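You operate a simulated robot arm through the tools that you are given. There is no shell and no other tool. Be economical: measure what you need, move in short steps, check, and stop when the job is done.

You run a simulated robot arm. Do the job below in one go: nothing can be reset, and whatever is moved stays where it is left.

TASK
Crank the side sheet to DOWN and hook the dark toggle on the shade frame's peg.
Fine: Free the winch catch, and lock it after.

The check looks at the end state, three seconds after you hand in, the way a careful person would. Anything else that was tipped, shoved, dropped, spilled or broken makes it a failure. Flat cloth is picked up by pressing the open fingertips on it (5 to 10 N) and closing them slowly along it; thin cloth reads only 2 to 8 mm in the jaws.

THE ROBOT
A 6-joint arm with a two-finger parallel gripper, fixed in place. Base frame: the origin is at the foot of the arm, x ahead of it, y to its left, z up. Readings come in m, rad, newtons and seconds.
With the tool pointing down near the work surface it reaches from about 0.1 to 0.72 m from the base axis. Its first joint turns from -2.897 to 2.897 rad. Payload 3.91 kg.
The tool frame sits at the grasp point between the pads (the TCP): z along the fingers, y along the line on which they close. The tips reach 0.03 m beyond it. Largest opening 0.11 m; finger width 0.02, thickness 0.01; the body of the gripper, 0.048 by 0.112 m, starts 0.055 m behind the TCP.
Orientation is told as [roll, pitch, yaw] about the base's x, y, z axes, in that order, counted from this pose: with the fingers straight down and closing along the base's y, the tool's x points along the base's -x, its y along +y and its z along -z.

THE INTERFACE
- The arm moves only by the tool drive_tool. Its argument "series" is a list of rows, each a list of 6 numbers: the shift along the tool's x, y, z in units of 300 mm (1.0 is 300 mm), then the turn, a rotation vector about the tool's x, y, z in units of 120 degrees (1.0 is 120 degrees). In form: [[tx, ty, tz, wx, wy, wz], ...]. A call has 1 to 20 rows; each row is the pose to reach, as a shift and turn from the pose commanded when the call began, along the tool's axes at that moment. "grip" is the finger opening in m, from 0 to 0.11, set as the call begins (left out, the last holds). A call with a number of a shift or a turn outside -1 to 1 is refused whole. A row lasts 0.2 s, in which the tool goes at most 0.05 m and 0.15 rad; a call with a longer step from one row to the next is refused whole, and so is a gripper value outside its range. A pose out of reach is approached as far as the arm can. The call stops where the force on the tool passes 80 N (or 10 N more than at its start, if that is more) or the arm is blocked; 0.2 s more then pass. The fingers move at their own pace (about 0.045 m/s each) and stop on an object; they squeeze with about 42 N. The grip force told is the motor's: it shows also when the fingers shut on nothing. Time passes only in rows, and 0.2 s behind the last, so rows that repeat a pose let the fingers close. The reply holds the time, the measured pose of the TCP, the force on the tool along the base axes, the opening and the grip force, in the units named above and with some noise.
- Cameras (640 x 400 px; columns grow to the right, rows downward): "scene" is fixed at [0.4009, 0.4991, 1.3598]; the picture's right is [-0.98, 0.18, 0.00], its down [0.05, 0.30, -0.95] and it looks along [-0.17, -0.94, -0.31] (base axes); focal length 318 px, centre (320, 200). "wrist" rides on the gripper at [0.071, 0.022, -0.107] in the tool frame; the picture's right is [-0.29, 0.96, 0.00], its down [-0.76, -0.23, -0.61] and it looks along [-0.58, -0.18, 0.79] (tool axes); focal length 243 px, centre (320, 200). There is no depth. A picture from a camera that has moved, and an enlarged one, comes with that camera's place and axes in the base frame and with its lens.
- capture(camera): a new picture of that camera. It takes no simulated time.
- slide_trunk(by): slides the trunk up (or, below 0, down) by that many m; the arm rides with it, the base frame stays. It gives what a move gives, with no picture.
- close_up(camera, box): a new picture of the part [left, top, right, bottom] of that camera's present view, enlarged. It takes no simulated time.
- job_done(): hands the job in; it is judged then, once.

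Work in short steps. Places have to be worked out from the pictures, the camera data and where the tool is seen: move nearer, look again, correct. Check each grasp and each placing, and mend what went wrong. You have 120 turns and 84 pictures in all, those below and enlarged ones among them. Open the gripper and draw the arm clear of the work before you hand the job in, unless the task says otherwise; then end with one line.

The tools are called as a command line: name --pt "numbers of a row" for each row, then --argument value for the rest, lists and objects as JSON in quotes. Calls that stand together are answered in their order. drive_tool: Moves the arm, as the interface text tells. Its arguments: {"type":"object","properties":{"series":{"type":"array","items":{"type":"array","items":{"type":"number"}}},"grip":{"type":"number"}},"required":["series"]} The other tools are called the same way: slide_trunk (by) slides the trunk up or down; capture (camera) takes a picture; close_up (camera, box) takes an enlarged picture of a part of a camera's view; job_done () hands the job in.

At the start:

```text
t: 0.0
eef_pos: [0.1681, -0.2793, 1.2955]
tcp_rot: [0.001, 0.0, 0.0]
contact_force: [0.4, 0.4, -0.5]
gripper_width: 0.1102
gripper_force: 0.1
trunk travel left (down, up): [-0.525, 0.065]
```

scene: 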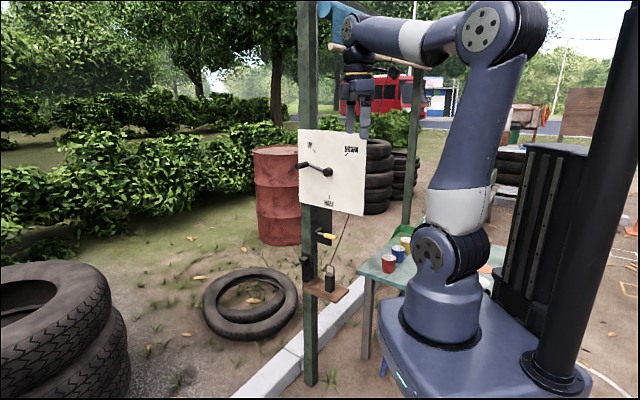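
wrist: 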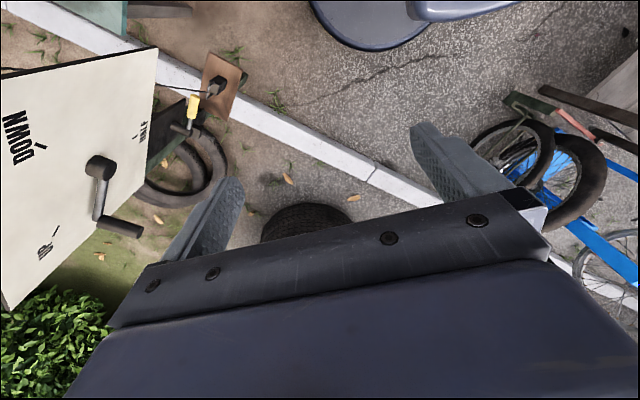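

I'll look closely at the crank board and what hangs below it.

close_up --camera "scene" --box '[270, 110, 430, 210]'

close_up --camera "scene" --box '[270, 200, 430, 300]'

close_up --camera "scene" --box '[280, 0, 440, 100]'

close_up --camera "wrist" --box '[0, 40, 260, 310]'

```text
4.00 times, centred on (350, 160) of scene
camera zoom: at [0.4009, 0.4991, 1.3598], right [-0.98, 0.18, 0.0], down [0.05, 0.3, -0.95], along [-0.17, -0.94, -0.31], focal length 1272 px, centre (200, 360)
```

zoom: 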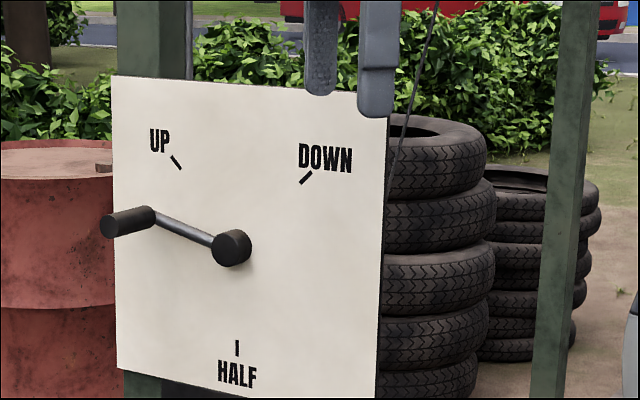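

```text
4.00 times, centred on (350, 250) of scene
camera zoom: at [0.4009, 0.4991, 1.3598], right [-0.98, 0.18, 0.0], down [0.05, 0.3, -0.95], along [-0.17, -0.94, -0.31], focal length 1272 px, centre (200, 0)
```

zoom: 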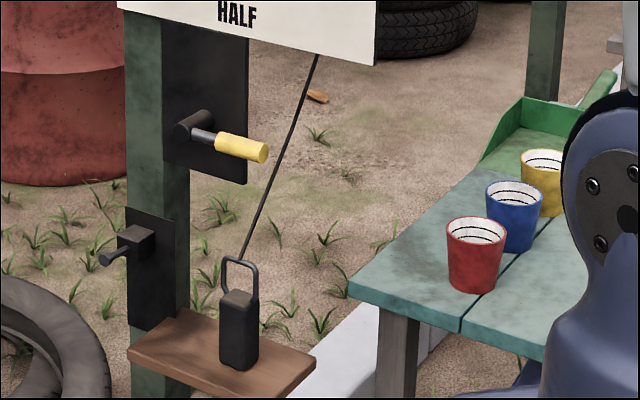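

```text
4.00 times, centred on (360, 50) of scene
camera zoom: at [0.4009, 0.4991, 1.3598], right [-0.98, 0.18, 0.0], down [0.05, 0.3, -0.95], along [-0.17, -0.94, -0.31], focal length 1272 px, centre (160, 800)
```

zoom: 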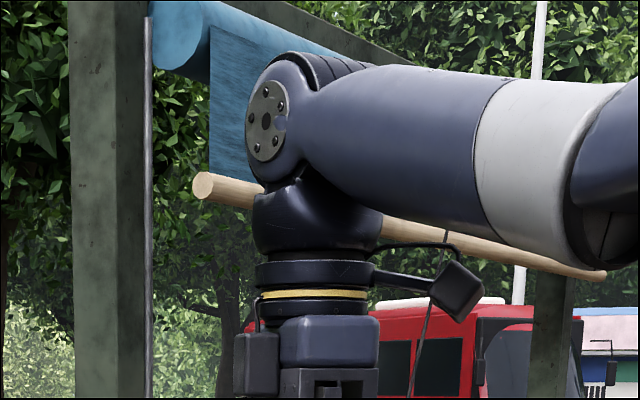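

```text
1.48 times, centred on (130, 175) of wrist
camera zoom: at [0.0974, -0.2574, 1.4037], right [0.29, 0.96, 0.0], down [0.76, -0.23, 0.61], along [0.58, -0.18, -0.79], focal length 359 px, centre (602, 237)
```

zoom: 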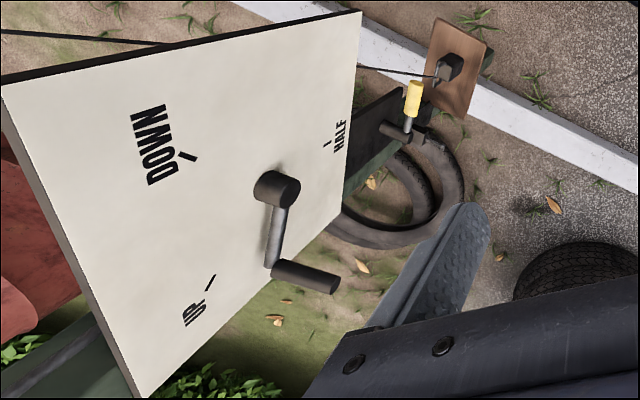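

The board is a vertical plate facing about (+x,+y) at 45°. Its hub is near (0.17,-0.61,1.10), with the crank handle at the left and DOWN at the upper right. I turn the tool horizontal to face the board and draw back for a look.

drive_tool --pt "-0.043 -0.04 0.036 0.0209 0.0505 -0.0209" --pt "-0.086 -0.081 0.071 0.0419 0.1011 -0.0419" --pt "-0.129 -0.121 0.107 0.0628 0.1516 -0.0628" --pt "-0.171 -0.162 0.143 0.0837 0.2021 -0.0837" --pt "-0.214 -0.202 0.179 0.1046 0.2526 -0.1046" --pt "-0.257 -0.243 0.214 0.1256 0.3032 -0.1256" --pt "-0.3 -0.283 0.25 0.1465 0.3537 -0.1465" --pt "-0.343 -0.324 0.286 0.1674 0.4042 -0.1674" --pt "-0.386 -0.364 0.321 0.1884 0.4548 -0.1884" --pt "-0.429 -0.405 0.357 0.2093 0.5053 -0.2093" --pt "-0.471 -0.445 0.393 0.2302 0.5558 -0.2302" --pt "-0.514 -0.486 0.429 0.2511 0.6063 -0.2511" --pt "-0.557 -0.526 0.464 0.2721 0.6569 -0.2721" --pt "-0.6 -0.567 0.5 0.293 0.7074 -0.293" --pt "-0.6 -0.567 0.5 0.293 0.7074 -0.293"

capture --camera "wrist"

capture --camera "scene"

```text
t: 3.2
eef_pos: [0.3488, -0.4493, 1.1436]
tcp_rot: [2.851, 1.571, -2.645]
contact_force: [0.4, 0.9, -0.7]
gripper_width: 0.11
gripper_force: 0.0
trunk travel left (down, up): [-0.525, 0.065]
```

```text
77 pictures are left
camera wrist: at [0.4102, -0.3581, 1.216], right [-0.68, 0.68, -0.29], down [0.59, 0.27, -0.76], along [-0.44, -0.69, -0.58], focal length 243 px, centre (320, 200)
```

wrist: 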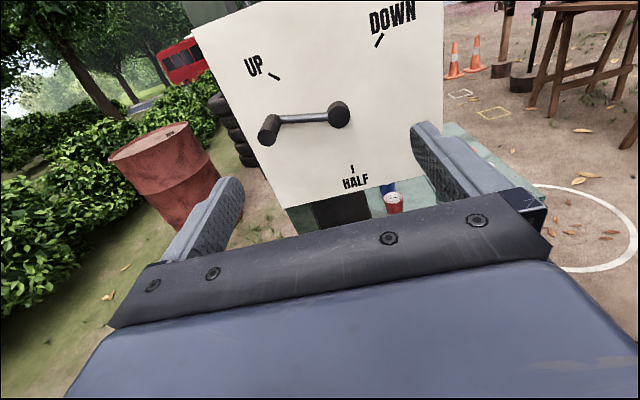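

```text
76 pictures are left
```

scene: 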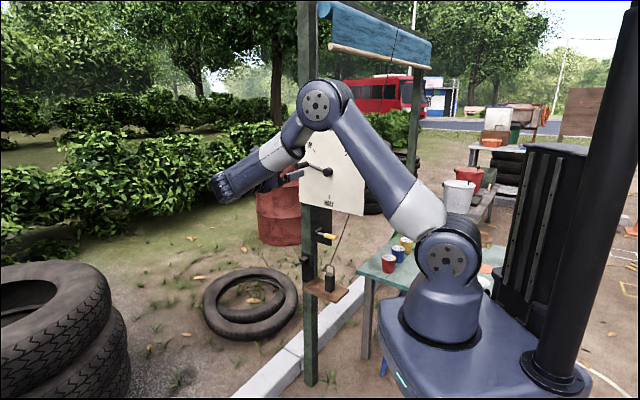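

The facing pose works and the scene is clear. I slide the trunk down so the wrist camera can see the catch, peg and toggle.

slide_trunk --by -0.2

capture --camera "wrist"

close_up --camera "scene" --box '[280, 200, 400, 320]'

```text
t: 5.4
eef_pos: [0.3486, -0.4486, 0.9437]
tcp_rot: [-0.63, 1.57, 0.157]
contact_force: [-0.8, -0.5, 0.2]
gripper_width: 0.1099
gripper_force: 0.1
trunk travel left (down, up): [-0.325, 0.265]
```

```text
75 pictures are left
camera wrist: at [0.4098, -0.3579, 1.0163], right [-0.68, 0.68, -0.29], down [0.59, 0.27, -0.76], along [-0.44, -0.69, -0.58], focal length 243 px, centre (320, 200)
```

wrist: 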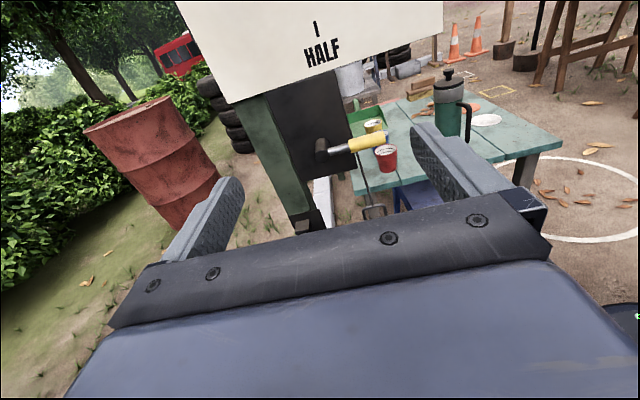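

```text
3.33 times, centred on (340, 260) of scene
camera zoom: at [0.4009, 0.4991, 1.3598], right [-0.98, 0.18, 0.0], down [0.05, 0.3, -0.95], along [-0.17, -0.94, -0.31], focal length 1060 px, centre (253, 0)
```

zoom: 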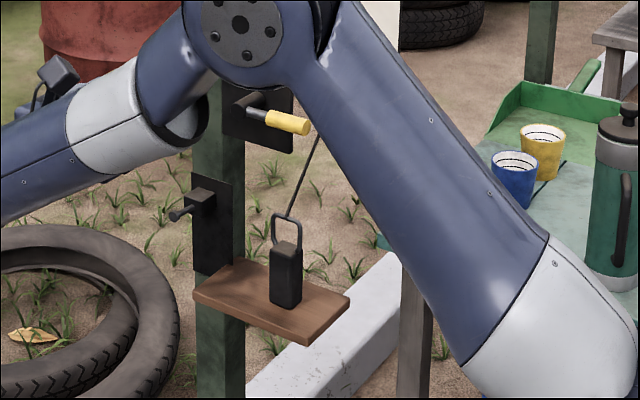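

I enlarge the lever in the wrist view to work out its geometry.

close_up --camera "wrist" --box '[230, 60, 430, 240]'

```text
2.22 times, centred on (330, 150) of wrist
camera zoom: at [0.4098, -0.3579, 1.0163], right [-0.68, 0.68, -0.29], down [0.59, 0.27, -0.76], along [-0.44, -0.69, -0.58], focal length 539 px, centre (298, 311)
```

zoom: 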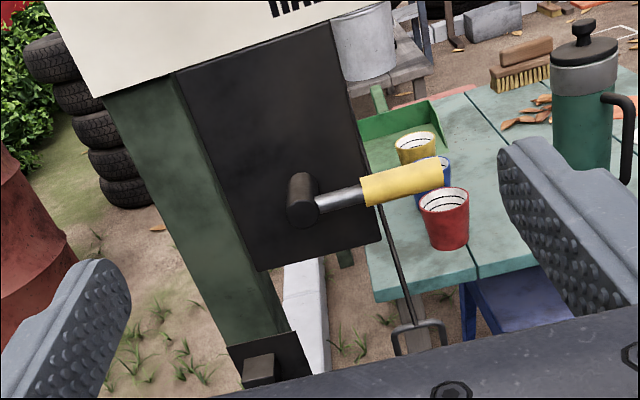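

The catch lever pivots near (0.216,-0.616,0.863). It lies level, pointing to the viewer's right, with its yellow end near (0.144,-0.558,0.857). With the fingers closed, I move to just above the yellow handle.

drive_tool --pt "-0.065 0.082 0 0 0 0" --pt "-0.11 0.163 0 0 0 0" --pt "-0.11 0.163 0.13 0 0 0" --pt "-0.11 0.163 0.26 0 0 0" --pt "-0.11 0.163 0.4 0 0 0" --pt "-0.11 0.163 0.53 0 0 0" --pt "-0.11 0.163 0.667 0 0 0" --pt "-0.11 0.163 0.667 0 0 0" --grip 0

capture --camera "wrist"

close_up --camera "scene" --box '[280, 180, 400, 300]'

```text
t: 7.2
eef_pos: [0.1711, -0.5548, 0.9102]
tcp_rot: [-0.636, 1.567, 0.15]
contact_force: [0.5, 0.1, 0.3]
gripper_width: 0.0
gripper_force: 37.8
trunk travel left (down, up): [-0.325, 0.265]
```

```text
72 pictures are left
camera wrist: at [0.2337, -0.4646, 0.9838], right [-0.68, 0.68, -0.29], down [0.59, 0.27, -0.76], along [-0.44, -0.69, -0.58], focal length 243 px, centre (320, 200)
```

wrist: 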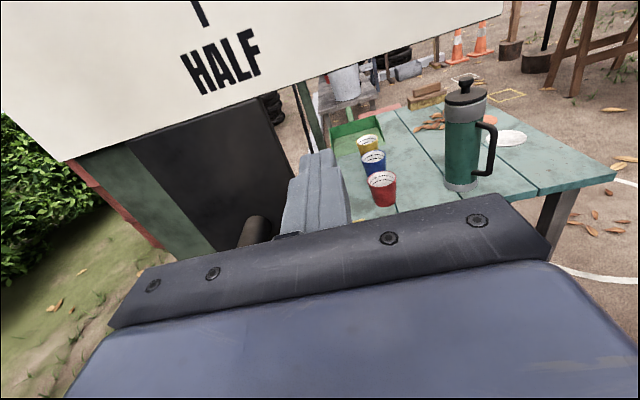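

```text
3.33 times, centred on (340, 240) of scene
camera zoom: at [0.4009, 0.4991, 1.3598], right [-0.98, 0.18, 0.0], down [0.05, 0.3, -0.95], along [-0.17, -0.94, -0.31], focal length 1060 px, centre (253, 67)
```

zoom: 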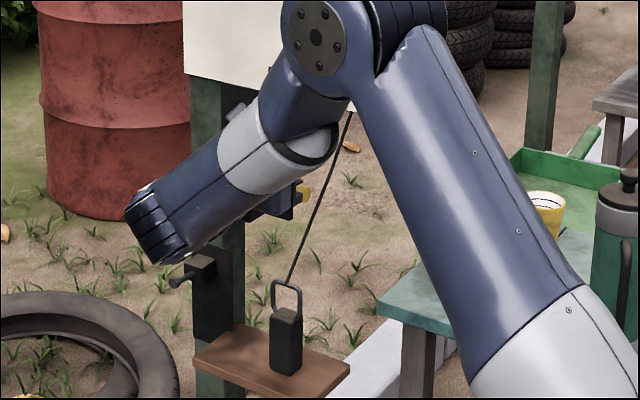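

The fingers are above the handle. I press down gently in small steps to see whether the lever swings down.

drive_tool --pt "-0.03 0 0 0 0 0" --pt "-0.06 0 0 0 0 0" --pt "-0.08 0 0 0 0 0" --pt "-0.1 0 0 0 0 0" --pt "-0.12 0 0 0 0 0" --pt "-0.14 0 0 0 0 0" --pt "-0.16 0 0 0 0 0"

capture --camera "wrist"

```text
t: 8.8
eef_pos: [0.1722, -0.5547, 0.8612]
tcp_rot: [-0.885, 1.57, -0.102]
contact_force: [-0.1, 0.9, -0.4]
gripper_width: 0.0
gripper_force: 37.2
trunk travel left (down, up): [-0.325, 0.265]
```

```text
70 pictures are left
camera wrist: at [0.2331, -0.4647, 0.9345], right [-0.68, 0.68, -0.29], down [0.59, 0.27, -0.76], along [-0.44, -0.69, -0.58], focal length 243 px, centre (320, 200)
```

wrist: 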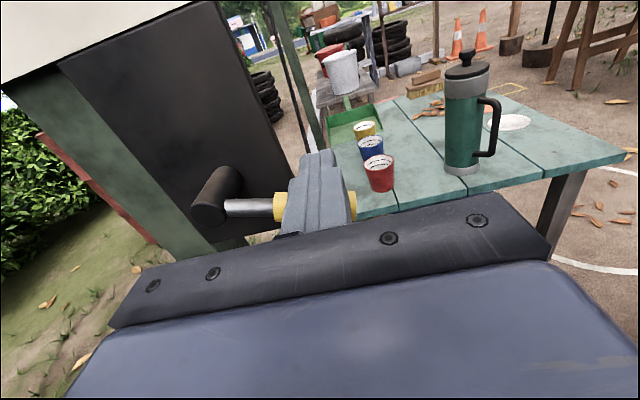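

The lever is turning down easily, by about 20°. I follow its arc further, watching the force.

drive_tool --pt "-0.03 -0.002 0 0 0 0" --pt "-0.059 -0.005 0 0 0 0" --pt "-0.09 -0.017 0 0 0 0" --pt "-0.12 -0.03 0 0 0 0" --pt "-0.147 -0.049 0 0 0 0" --pt "-0.173 -0.068 0 0 0 0"

capture --camera "wrist"

```text
t: 10.2
eef_pos: [0.1858, -0.5687, 0.811]
tcp_rot: [-0.422, 1.567, 0.363]
contact_force: [0.8, -0.1, -0.2]
gripper_width: 0.0001
gripper_force: 37.4
trunk travel left (down, up): [-0.325, 0.265]
```

```text
69 pictures are left
camera wrist: at [0.248, -0.4784, 0.8836], right [-0.68, 0.68, -0.29], down [0.59, 0.27, -0.76], along [-0.44, -0.69, -0.58], focal length 243 px, centre (320, 200)
```

wrist: 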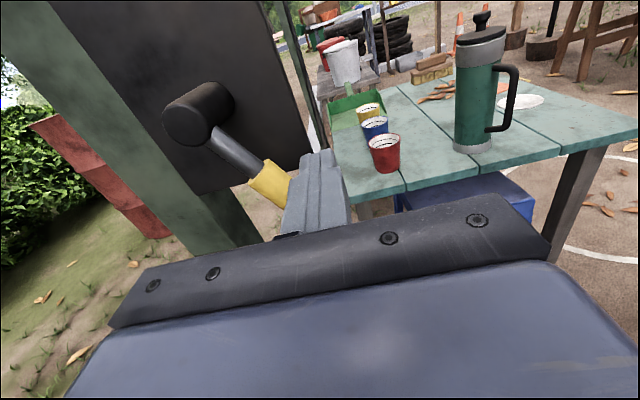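

The lever is following, at about 45–55°. I continue toward straight down until it stops.

drive_tool --pt "-0.022 -0.025 0 0 0 0" --pt "-0.041 -0.052 0 0 0 0" --pt "-0.055 -0.08 0 0 0 0" --pt "-0.066 -0.112 0 0 0 0" --pt "-0.07 -0.13 0 0 0 0"

capture --camera "wrist"

```text
t: 11.1
eef_pos: [0.1993, -0.5792, 0.7991]
tcp_rot: [3.132, 1.555, -2.406]
contact_force: [-20.8, 52.7, 21.0]
gripper_width: 0.0
gripper_force: 37.1
trunk travel left (down, up): [-0.325, 0.265]
stopped in row 4: the force on the tool passed its limit (the readings are from after the stop); the commanded pose is now the measured one
```

```text
68 pictures are left
camera wrist: at [0.2627, -0.4911, 0.8706], right [-0.65, 0.7, -0.29], down [0.59, 0.23, -0.77], along [-0.47, -0.67, -0.57], focal length 243 px, centre (320, 200)
```

wrist: 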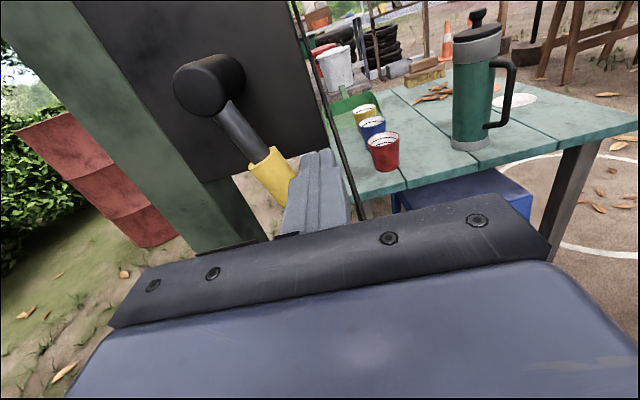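

It stopped firmly, at roughly 60–70°, so I take that as the catch's free end. I back off and retreat to check that it stays there.

drive_tool --pt "0.04 0.04 0 0 0 0" --pt "0.07 0.07 0 0 0 0" --pt "0.07 0.07 -0.15 0 0 0" --pt "0.07 0.07 -0.3 0 0 0" --pt "0.1 0.0 -0.45 0 0 0" --pt "0.2 -0.1 -0.6 0 0 0" --pt "0.3 -0.2 -0.68 0 0 0" --pt "0.3 -0.2 -0.68 0 0 0" --grip 0.05

capture --camera "wrist"

close_up --camera "scene" --box '[280, 200, 400, 320]'

```text
refused: row 5 steps farther than a row can; nothing moved
```

```text
67 pictures are left
camera wrist: at [0.2627, -0.4911, 0.8706], right [-0.65, 0.7, -0.29], down [0.59, 0.23, -0.77], along [-0.47, -0.67, -0.57], focal length 243 px, centre (320, 200)
```

wrist: 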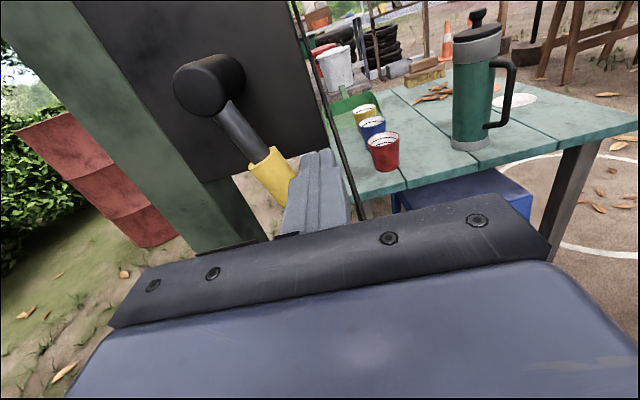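

```text
3.33 times, centred on (340, 260) of scene
camera zoom: at [0.4009, 0.4991, 1.3598], right [-0.98, 0.18, 0.0], down [0.05, 0.3, -0.95], along [-0.17, -0.94, -0.31], focal length 1060 px, centre (253, 0)
```

zoom: 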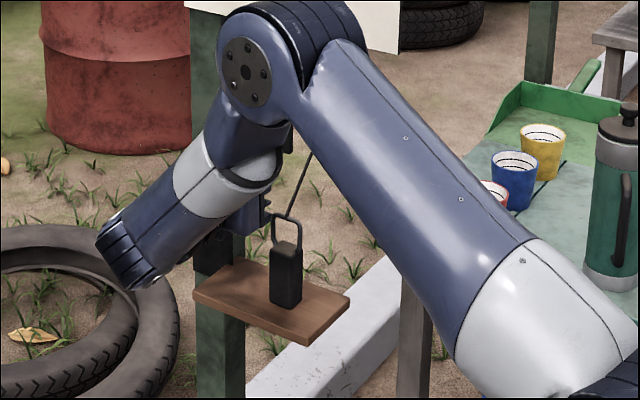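

That move was refused because the step was too long. I retry with smaller steps.

drive_tool --pt "0.04 0.04 0 0 0 0" --pt "0.07 0.07 0 0 0 0" --pt "0.07 0.07 -0.13 0 0 0" --pt "0.07 0.07 -0.26 0 0 0" --pt "0.1 0.03 -0.38 0 0 0" --pt "0.17 -0.03 -0.5 0 0 0" --pt "0.24 -0.09 -0.6 0 0 0" --pt "0.3 -0.15 -0.68 0 0 0" --pt "0.3 -0.15 -0.68 0 0 0"

capture --camera "wrist"

close_up --camera "scene" --box '[280, 200, 400, 320]'

```text
t: 13.1
eef_pos: [0.3807, -0.4787, 0.88]
tcp_rot: [2.647, 1.563, -2.875]
contact_force: [0.0, -0.1, 0.5]
gripper_width: 0.0
gripper_force: 37.5
trunk travel left (down, up): [-0.325, 0.265]
```

```text
65 pictures are left
camera wrist: at [0.4447, -0.3891, 0.9533], right [-0.66, 0.69, -0.29], down [0.59, 0.25, -0.76], along [-0.46, -0.68, -0.58], focal length 243 px, centre (320, 200)
```

wrist: 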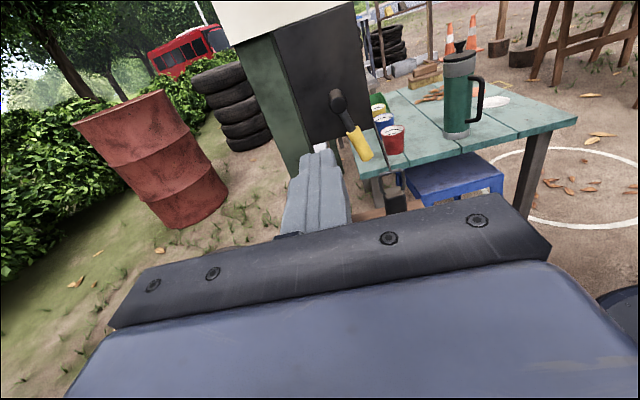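

```text
3.33 times, centred on (340, 260) of scene
camera zoom: at [0.4009, 0.4991, 1.3598], right [-0.98, 0.18, 0.0], down [0.05, 0.3, -0.95], along [-0.17, -0.94, -0.31], focal length 1060 px, centre (253, 0)
```

zoom: 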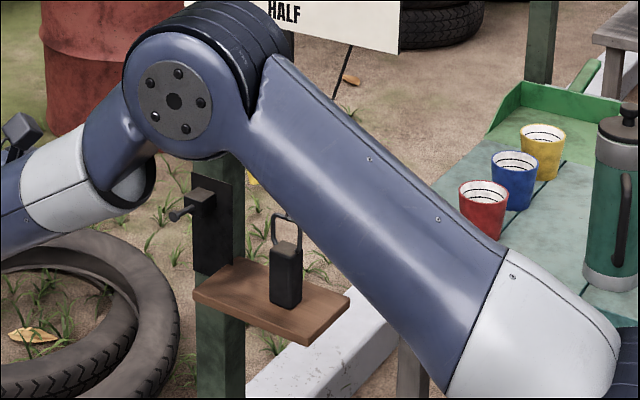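

The lever stays down. I raise the trunk again, straighten the small yaw error and open the jaws for the crank handle.

slide_trunk --by 0.2

drive_tool --pt "0.06 0 0 0.007 0 0" --pt "0.12 0 0 0.013 0 0" --pt "0.12 0 0 0.013 0 0" --pt "0.12 0 0 0.013 0 0" --grip 0.06

capture --camera "wrist"

close_up --camera "scene" --box '[270, 110, 430, 210]'

```text
t: 15.3
eef_pos: [0.3803, -0.4782, 1.0795]
tcp_rot: [2.651, 1.565, -2.871]
contact_force: [0.6, -0.2, 0.1]
gripper_width: 0.0002
gripper_force: 37.9
trunk travel left (down, up): [-0.525, 0.065]
```

```text
t: 16.3
eef_pos: [0.382, -0.4763, 1.1173]
tcp_rot: [2.621, 1.565, -2.873]
contact_force: [-0.1, -0.2, 0.7]
gripper_width: 0.0599
gripper_force: 0.0
trunk travel left (down, up): [-0.525, 0.065]
```

```text
63 pictures are left
camera wrist: at [0.4425, -0.3864, 1.189], right [-0.68, 0.67, -0.29], down [0.59, 0.27, -0.76], along [-0.44, -0.69, -0.58], focal length 243 px, centre (320, 200)
```

wrist: 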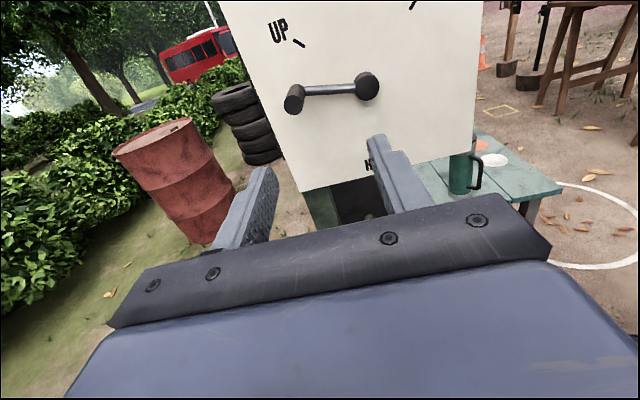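

```text
4.00 times, centred on (350, 160) of scene
camera zoom: at [0.4009, 0.4991, 1.3598], right [-0.98, 0.18, 0.0], down [0.05, 0.3, -0.95], along [-0.17, -0.94, -0.31], focal length 1272 px, centre (200, 360)
```

zoom: 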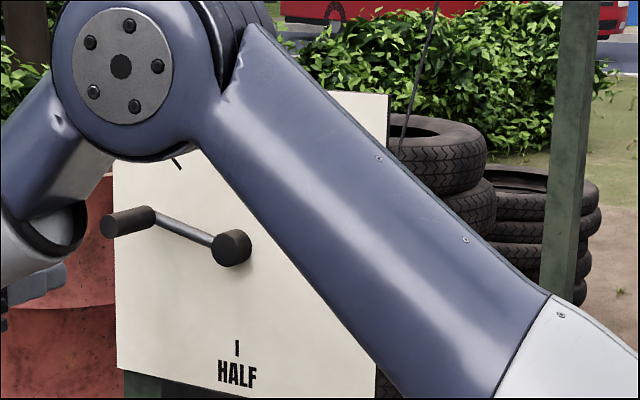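

The handle tip is near n=-0.24, r=-0.6375, z=1.122, where n is along the board normal and r is toward the viewer's right. I align and advance the open jaws around it.

drive_tool --pt "0.016 -0.102 0 0 0 0" --pt "0.016 -0.102 0.13 0 0 0" --pt "0.016 -0.102 0.26 0 0 0" --pt "0.016 -0.102 0.38 0 0 0" --pt "0.016 -0.102 0.46 0 0 0" --pt "0.016 -0.102 0.46 0 0 0"

capture --camera "wrist"

```text
t: 17.7
eef_pos: [0.3058, -0.5978, 1.1221]
tcp_rot: [2.586, 1.563, -2.91]
contact_force: [-1.0, -0.3, -0.5]
gripper_width: 0.0602
gripper_force: 0.0
trunk travel left (down, up): [-0.525, 0.065]
```

```text
61 pictures are left
camera wrist: at [0.3667, -0.5067, 1.1936], right [-0.68, 0.67, -0.29], down [0.59, 0.27, -0.76], along [-0.44, -0.69, -0.58], focal length 243 px, centre (320, 200)
```

wrist: 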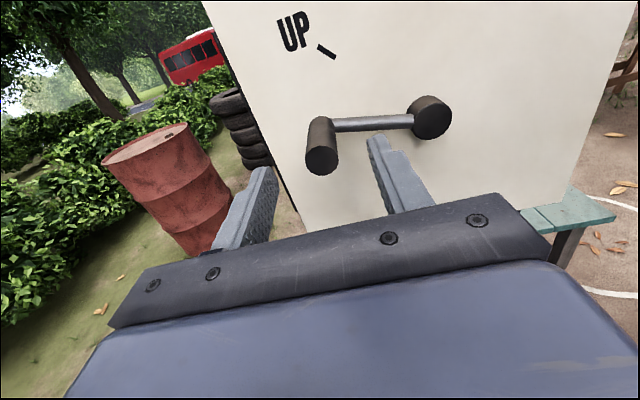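

The handle is centred between the fingers. I advance 50 mm and close on it.

drive_tool --pt "0.0 0 0.06 0 0 0" --pt "0 0 0.12 0 0 0" --pt "0 0 0.165 0 0 0" --pt "0 0 0.165 0 0 0"

drive_tool --pt "0 0 0 0 0 0" --pt "0 0 0 0 0 0" --pt "0 0 0 0 0 0" --pt "0 0 0 0 0 0" --grip 0.026

capture --camera "wrist"

```text
t: 18.7
eef_pos: [0.2686, -0.6327, 1.1231]
tcp_rot: [2.648, 1.565, -2.849]
contact_force: [0.4, 0.0, -0.7]
gripper_width: 0.0601
gripper_force: 0.0
trunk travel left (down, up): [-0.525, 0.065]
```

```text
t: 19.7
eef_pos: [0.2706, -0.633, 1.1216]
tcp_rot: [2.635, 1.561, -2.859]
contact_force: [-0.2, 0.4, 0.1]
gripper_width: 0.026
gripper_force: 0.1
trunk travel left (down, up): [-0.525, 0.065]
```

```text
60 pictures are left
camera wrist: at [0.3315, -0.5423, 1.1944], right [-0.68, 0.67, -0.29], down [0.59, 0.27, -0.76], along [-0.44, -0.69, -0.58], focal length 243 px, centre (320, 200)
```

wrist: 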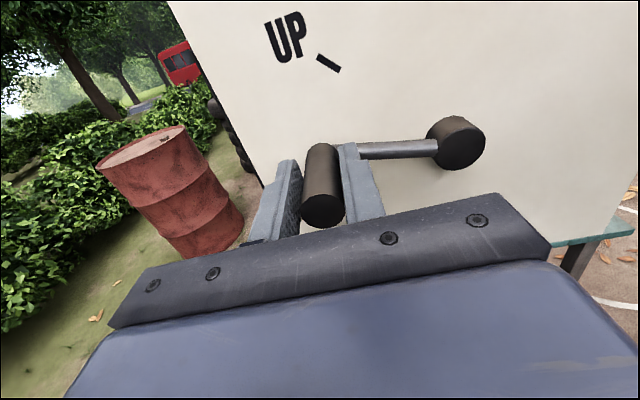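

The jaws are around the handle. I close firmly and turn the first 40° counter-clockwise, downward on the left, following the arc.

drive_tool --pt "0 0 0 0 0 0" --pt "0 0 0 0 0 0" --pt "-0.026 -0.005 0 0 0 0" --pt "-0.052 -0.008 0 0 0 0" --pt "-0.078 -0.009 0 0 0 0" --pt "-0.104 -0.008 0 0 0 0" --pt "-0.13 -0.004 0 0 0 0" --pt "-0.156 0.002 0 0 0 0" --pt "-0.181 0.01 0 0 0 0" --pt "-0.205 0.02 0 0 0 0" --grip 0

capture --camera "wrist"

capture --camera "scene"

```text
t: 21.9
eef_pos: [0.2659, -0.6283, 1.06]
tcp_rot: [2.587, 1.565, -2.906]
contact_force: [3.1, -3.5, 4.4]
gripper_width: 0.0217
gripper_force: 45.0
trunk travel left (down, up): [-0.525, 0.065]
```

```text
59 pictures are left
camera wrist: at [0.3272, -0.538, 1.1326], right [-0.68, 0.67, -0.29], down [0.59, 0.27, -0.76], along [-0.44, -0.69, -0.58], focal length 243 px, centre (320, 200)
```

wrist: 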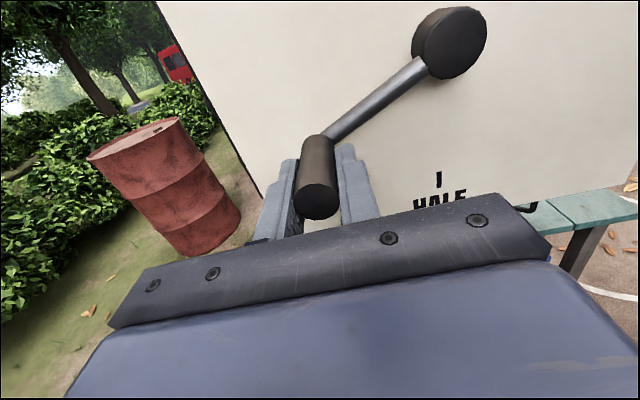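

```text
58 pictures are left
```

scene: 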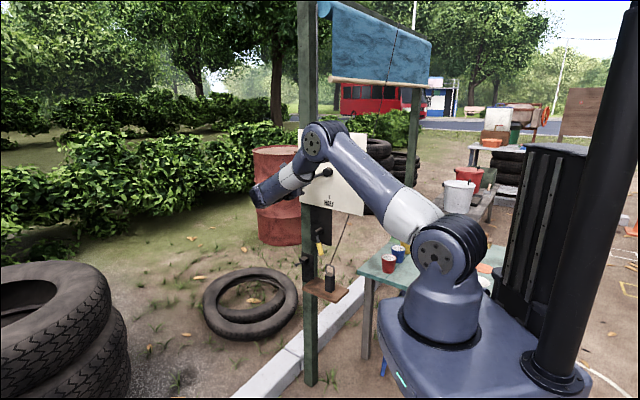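

The sheet is coming down and forces are small. I continue the arc past HALF.

drive_tool --pt "-0.023 0.013 0 0 0 0" --pt "-0.045 0.027 0 0 0 0" --pt "-0.065 0.043 0 0 0 0" --pt "-0.085 0.061 0 0 0 0" --pt "-0.102 0.08 0 0 0 0" --pt "-0.118 0.101 0 0 0 0" --pt "-0.132 0.123 0 0 0 0" --pt "-0.144 0.147 0 0 0 0" --pt "-0.154 0.171 0 0 0 0" --pt "-0.161 0.196 0 0 0 0" --pt "-0.166 0.222 0 0 0 0" --pt "-0.169 0.248 0 0 0 0" --pt "-0.17 0.274 0 0 0 0" --pt "-0.169 0.3 0 0 0 0" --pt "-0.165 0.326 0 0 0 0" --pt "-0.159 0.351 0 0 0 0" --pt "-0.151 0.376 0 0 0 0" --pt "-0.141 0.4 0 0 0 0"

capture --camera "wrist"

capture --camera "scene"

```text
t: 25.7
eef_pos: [0.1809, -0.5445, 1.0197]
tcp_rot: [2.659, 1.564, -2.834]
contact_force: [5.3, -0.9, -1.8]
gripper_width: 0.0219
gripper_force: 44.8
trunk travel left (down, up): [-0.525, 0.065]
```

```text
57 pictures are left
camera wrist: at [0.2418, -0.4544, 1.0917], right [-0.68, 0.67, -0.29], down [0.59, 0.27, -0.76], along [-0.44, -0.69, -0.58], focal length 243 px, centre (320, 200)
```

wrist: 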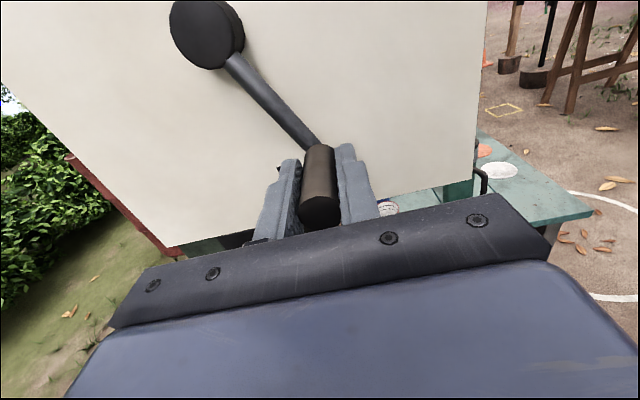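

```text
56 pictures are left
```

scene: 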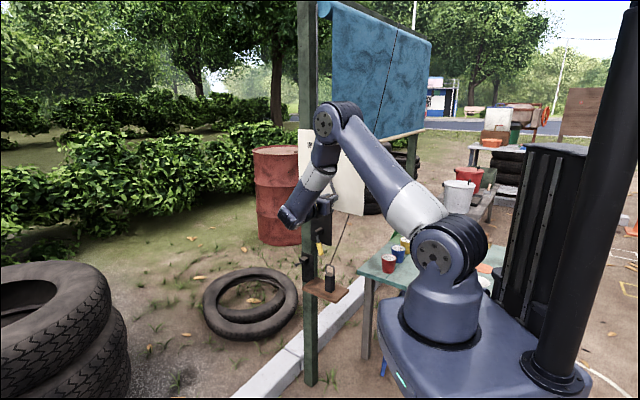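

Past HALF and everything is smooth. I continue round the right side to about 205°.

drive_tool --pt "0.013 0.023 0 0 0 0" --pt "0.027 0.045 0 0 0 0" --pt "0.043 0.065 0 0 0 0" --pt "0.061 0.085 0 0 0 0" --pt "0.08 0.102 0 0 0 0" --pt "0.101 0.118 0 0 0 0" --pt "0.123 0.132 0 0 0 0" --pt "0.147 0.144 0 0 0 0" --pt "0.171 0.154 0 0 0 0" --pt "0.196 0.161 0 0 0 0" --pt "0.222 0.166 0 0 0 0" --pt "0.248 0.169 0 0 0 0" --pt "0.274 0.17 0 0 0 0" --pt "0.3 0.169 0 0 0 0" --pt "0.326 0.165 0 0 0 0" --pt "0.351 0.159 0 0 0 0" --pt "0.376 0.151 0 0 0 0" --pt "0.4 0.141 0 0 0 0"

capture --camera "wrist"

capture --camera "scene"

```text
t: 29.5
eef_pos: [0.1464, -0.5102, 1.1417]
tcp_rot: [-3.002, 1.562, -2.218]
contact_force: [-26.8, 22.6, 9.8]
gripper_width: 0.021
gripper_force: 45.2
trunk travel left (down, up): [-0.525, 0.065]
```

```text
55 pictures are left
camera wrist: at [0.2085, -0.42, 1.2149], right [-0.68, 0.68, -0.29], down [0.59, 0.26, -0.77], along [-0.44, -0.69, -0.57], focal length 243 px, centre (320, 200)
```

wrist: 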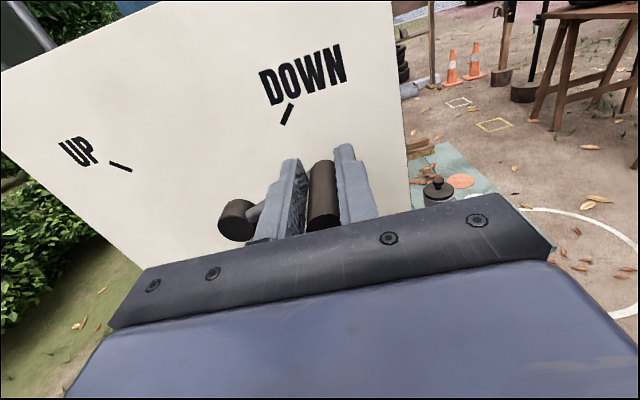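

```text
54 pictures are left
```

scene: 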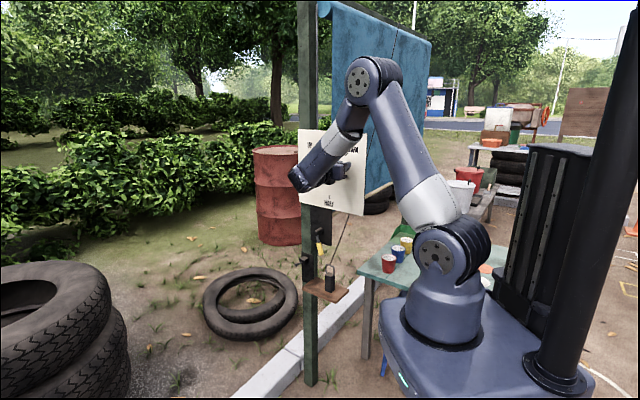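

The sheet is nearly down. The small side force shows the circle's centre is slightly off, so I refit it to r=-0.548, z=1.105, R=0.092. I finish to the DOWN mark at 45° on that path.

drive_tool --pt "0.02 0.012 0 0 0 0" --pt "0.041 0.008 0 0 0 0" --pt "0.056 -0.002 0 0 0 0" --pt "0.072 -0.013 0 0 0 0" --pt "0.089 -0.026 0 0 0 0" --pt "0.105 -0.041 0 0 0 0" --pt "0.105 -0.041 0 0 0 0"

capture --camera "wrist"

capture --camera "scene"

```text
t: 31.1
eef_pos: [0.1604, -0.5231, 1.172]
tcp_rot: [2.651, 1.565, -2.845]
contact_force: [-0.1, 0.1, -0.1]
gripper_width: 0.0
gripper_force: 37.8
trunk travel left (down, up): [-0.525, 0.065]
```

```text
53 pictures are left
camera wrist: at [0.2211, -0.4319, 1.244], right [-0.68, 0.67, -0.29], down [0.59, 0.27, -0.76], along [-0.44, -0.69, -0.58], focal length 243 px, centre (320, 200)
```

wrist: 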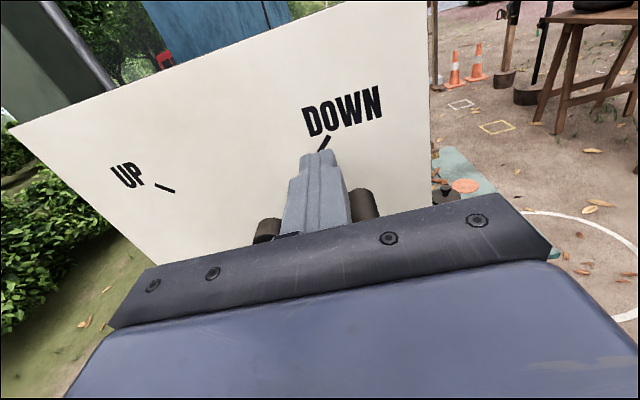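

```text
52 pictures are left
```

scene: 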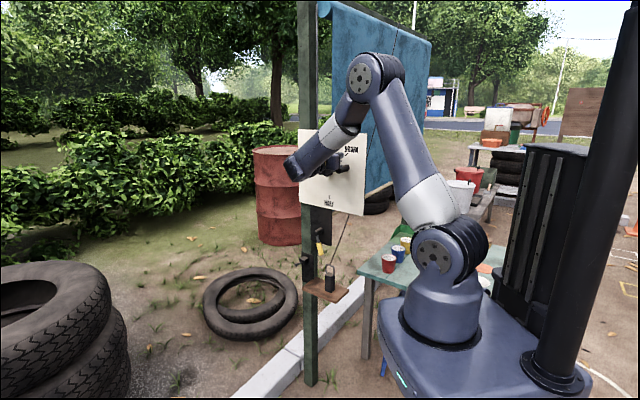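

The grip slipped off upward. I back straight out, open and look again.

drive_tool --pt "0.03 0 0 0 0 0" --pt "0.03 0 -0.15 0 0 0" --pt "0.03 0 -0.3 0 0 0" --pt "0.03 0 -0.4 0 0 0" --pt "0.03 0 -0.4 0 0 0"

drive_tool --pt "0 0 0 0 0 0" --pt "0 0 0 0 0 0" --pt "0 0 0 0 0 0" --grip 0.06

capture --camera "wrist"

close_up --camera "scene" --box '[270, 110, 430, 210]'

```text
t: 32.3
eef_pos: [0.2449, -0.4384, 1.1794]
tcp_rot: [2.649, 1.564, -2.845]
contact_force: [-0.8, -0.2, -0.9]
gripper_width: 0.0002
gripper_force: 37.3
trunk travel left (down, up): [-0.525, 0.065]
```

```text
t: 33.1
eef_pos: [0.2447, -0.4392, 1.1794]
tcp_rot: [2.629, 1.564, -2.864]
contact_force: [-1.4, 0.3, -0.7]
gripper_width: 0.0598
gripper_force: 0.1
trunk travel left (down, up): [-0.525, 0.065]
```

```text
51 pictures are left
camera wrist: at [0.3063, -0.3482, 1.2519], right [-0.68, 0.67, -0.29], down [0.59, 0.27, -0.76], along [-0.44, -0.69, -0.58], focal length 243 px, centre (320, 200)
```

wrist: 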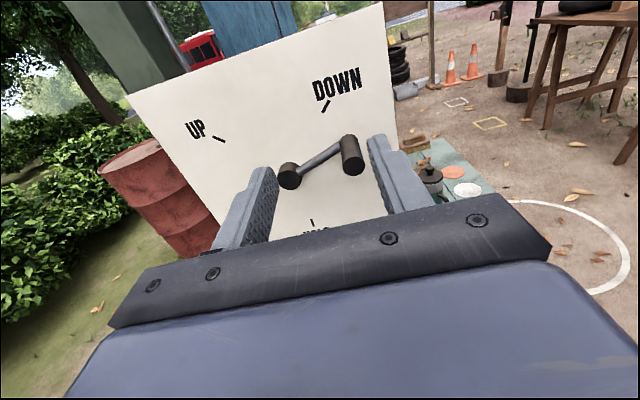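

```text
4.00 times, centred on (350, 160) of scene
camera zoom: at [0.4009, 0.4991, 1.3598], right [-0.98, 0.18, 0.0], down [0.05, 0.3, -0.95], along [-0.17, -0.94, -0.31], focal length 1272 px, centre (200, 360)
```

zoom: 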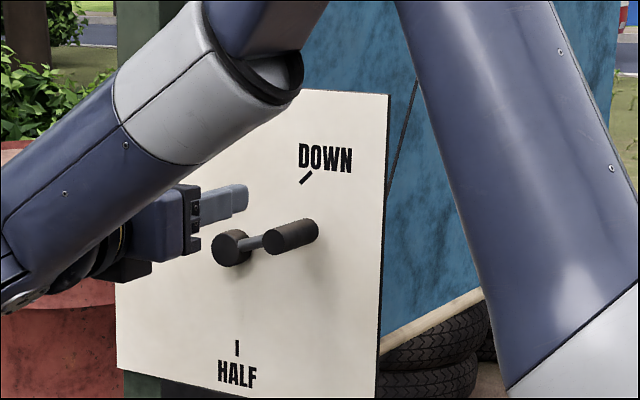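

The handle is at about 19–20°, with its tip at r=-0.4655, z=1.134, so about 25° remain. I align and grasp it again.

drive_tool --pt "-0.1 0.04 0 0 0 0" --pt "-0.151 0.06 0.05 0 0 0" --pt "-0.151 0.06 0.15 0 0 0" --pt "-0.151 0.06 0.25 0 0 0" --pt "-0.151 0.06 0.33 0 0 0" --pt "-0.151 0.06 0.395 0 0 0" --pt "-0.151 0.06 0.395 0 0 0"

drive_tool --pt "0 0 0 0 0 0" --pt "0 0 0 0 0 0" --pt "0 0 0 0 0 0" --pt "0 0 0 0 0 0" --grip 0

capture --camera "wrist"

```text
t: 34.7
eef_pos: [0.1466, -0.5103, 1.1332]
tcp_rot: [2.609, 1.563, -2.883]
contact_force: [-0.5, -0.6, -0.4]
gripper_width: 0.0603
gripper_force: 0.1
trunk travel left (down, up): [-0.525, 0.065]
```

```text
t: 35.7
eef_pos: [0.1473, -0.5097, 1.1333]
tcp_rot: [2.628, 1.564, -2.865]
contact_force: [1.3, -1.9, -0.5]
gripper_width: 0.0217
gripper_force: 45.0
trunk travel left (down, up): [-0.525, 0.065]
```

```text
49 pictures are left
camera wrist: at [0.2086, -0.4191, 1.2062], right [-0.68, 0.67, -0.29], down [0.59, 0.27, -0.76], along [-0.44, -0.69, -0.58], focal length 243 px, centre (320, 200)
```

wrist: 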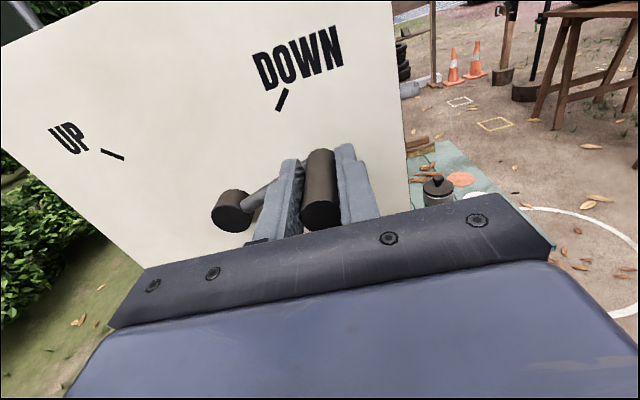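

It's gripped firmly at 21.7 mm. I move along the remaining arc in small steps.

drive_tool --pt "0.015 -0.006 0 0 0 0" --pt "0.03 -0.012 0 0 0 0" --pt "0.045 -0.02 0 0 0 0" --pt "0.061 -0.03 0 0 0 0" --pt "0.076 -0.04 0 0 0 0" --pt "0.09 -0.05 0 0 0 0"

capture --camera "wrist"

```text
t: 37.1
eef_pos: [0.1574, -0.5202, 1.162]
tcp_rot: [2.827, 1.563, -2.669]
contact_force: [-12.0, 1.2, -0.1]
gripper_width: 0.0218
gripper_force: 44.6
trunk travel left (down, up): [-0.525, 0.065]
```

```text
48 pictures are left
camera wrist: at [0.2183, -0.4287, 1.2353], right [-0.68, 0.67, -0.29], down [0.59, 0.27, -0.76], along [-0.44, -0.69, -0.58], focal length 243 px, centre (320, 200)
```

wrist: 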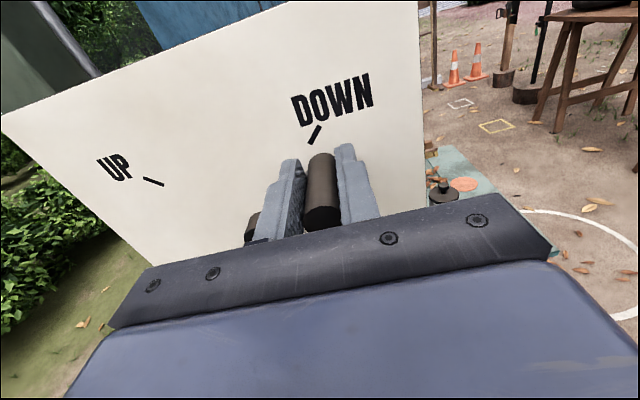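

It's at about 40°. I go a few more degrees to the mark.

drive_tool --pt "0.014 -0.009 0 0 0 0" --pt "0.027 -0.018 0 0 0 0" --pt "0.027 -0.018 0 0 0 0"

close_up --camera "wrist" --box '[180, 60, 440, 260]'

close_up --camera "scene" --box '[270, 110, 430, 210]'

```text
t: 37.9
eef_pos: [0.1608, -0.5243, 1.1707]
tcp_rot: [2.866, 1.561, -2.628]
contact_force: [-14.4, -1.5, 2.8]
gripper_width: 0.0219
gripper_force: 44.9
trunk travel left (down, up): [-0.525, 0.065]
```

```text
2.00 times, centred on (310, 160) of wrist
camera zoom: at [0.222, -0.4325, 1.2428], right [-0.68, 0.67, -0.29], down [0.59, 0.27, -0.76], along [-0.44, -0.69, -0.58], focal length 485 px, centre (340, 280)
```

zoom: 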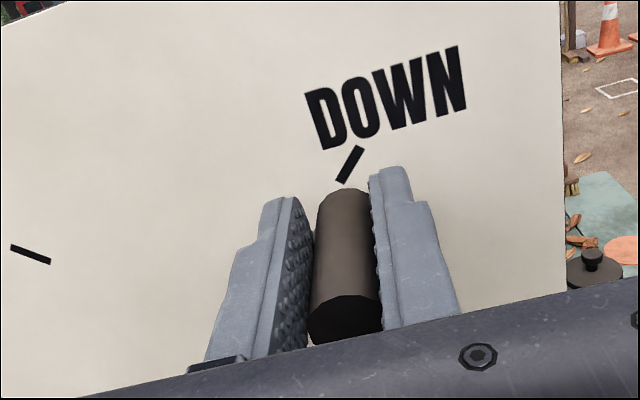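

```text
4.00 times, centred on (350, 160) of scene
camera zoom: at [0.4009, 0.4991, 1.3598], right [-0.98, 0.18, 0.0], down [0.05, 0.3, -0.95], along [-0.17, -0.94, -0.31], focal length 1272 px, centre (200, 360)
```

zoom: 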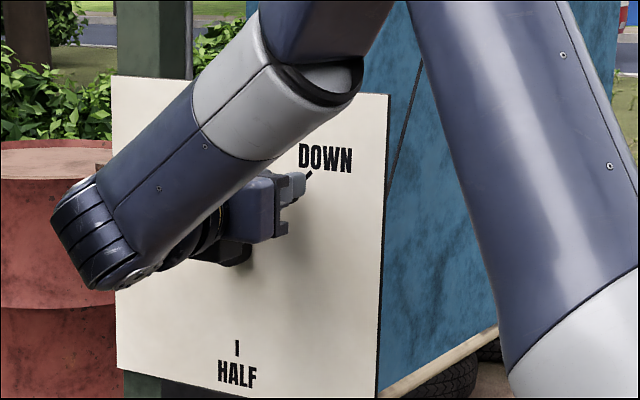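

The tool is at 46°. I release, back off and check the crank angle.

drive_tool --pt "0 0 0 0 0 0" --pt "0 0 0 0 0 0" --pt "0 0 0 0 0 0" --pt "0 0 -0.13 0 0 0" --pt "0 0 -0.26 0 0 0" --pt "0 0 -0.39 0 0 0" --pt "0 0 -0.5 0 0 0" --grip 0.06

close_up --camera "wrist" --box '[160, 40, 420, 240]'

close_up --camera "scene" --box '[270, 110, 430, 210]'

```text
t: 39.5
eef_pos: [0.2688, -0.4187, 1.1693]
tcp_rot: [2.625, 1.564, -2.871]
contact_force: [-1.0, -0.8, 0.0]
gripper_width: 0.06
gripper_force: 0.1
trunk travel left (down, up): [-0.525, 0.065]
```

```text
2.00 times, centred on (290, 140) of wrist
camera zoom: at [0.3302, -0.3275, 1.2407], right [-0.68, 0.67, -0.29], down [0.59, 0.27, -0.76], along [-0.44, -0.69, -0.58], focal length 485 px, centre (380, 320)
```

zoom: 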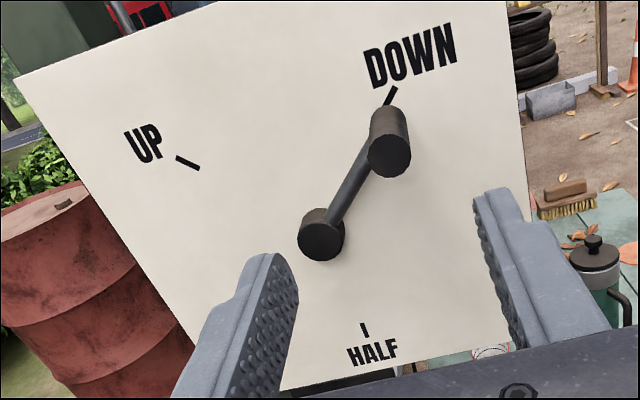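

```text
4.00 times, centred on (350, 160) of scene
camera zoom: at [0.4009, 0.4991, 1.3598], right [-0.98, 0.18, 0.0], down [0.05, 0.3, -0.95], along [-0.17, -0.94, -0.31], focal length 1272 px, centre (200, 360)
```

zoom: 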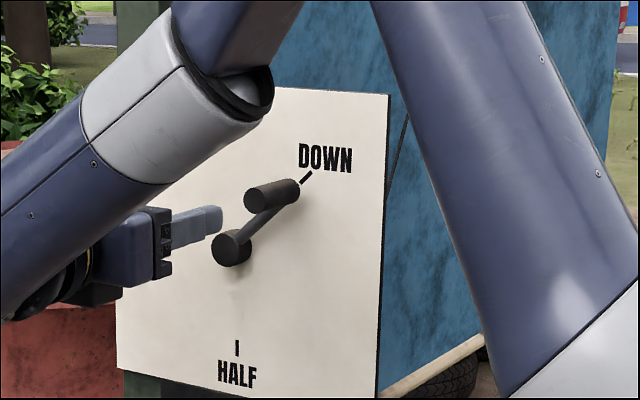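

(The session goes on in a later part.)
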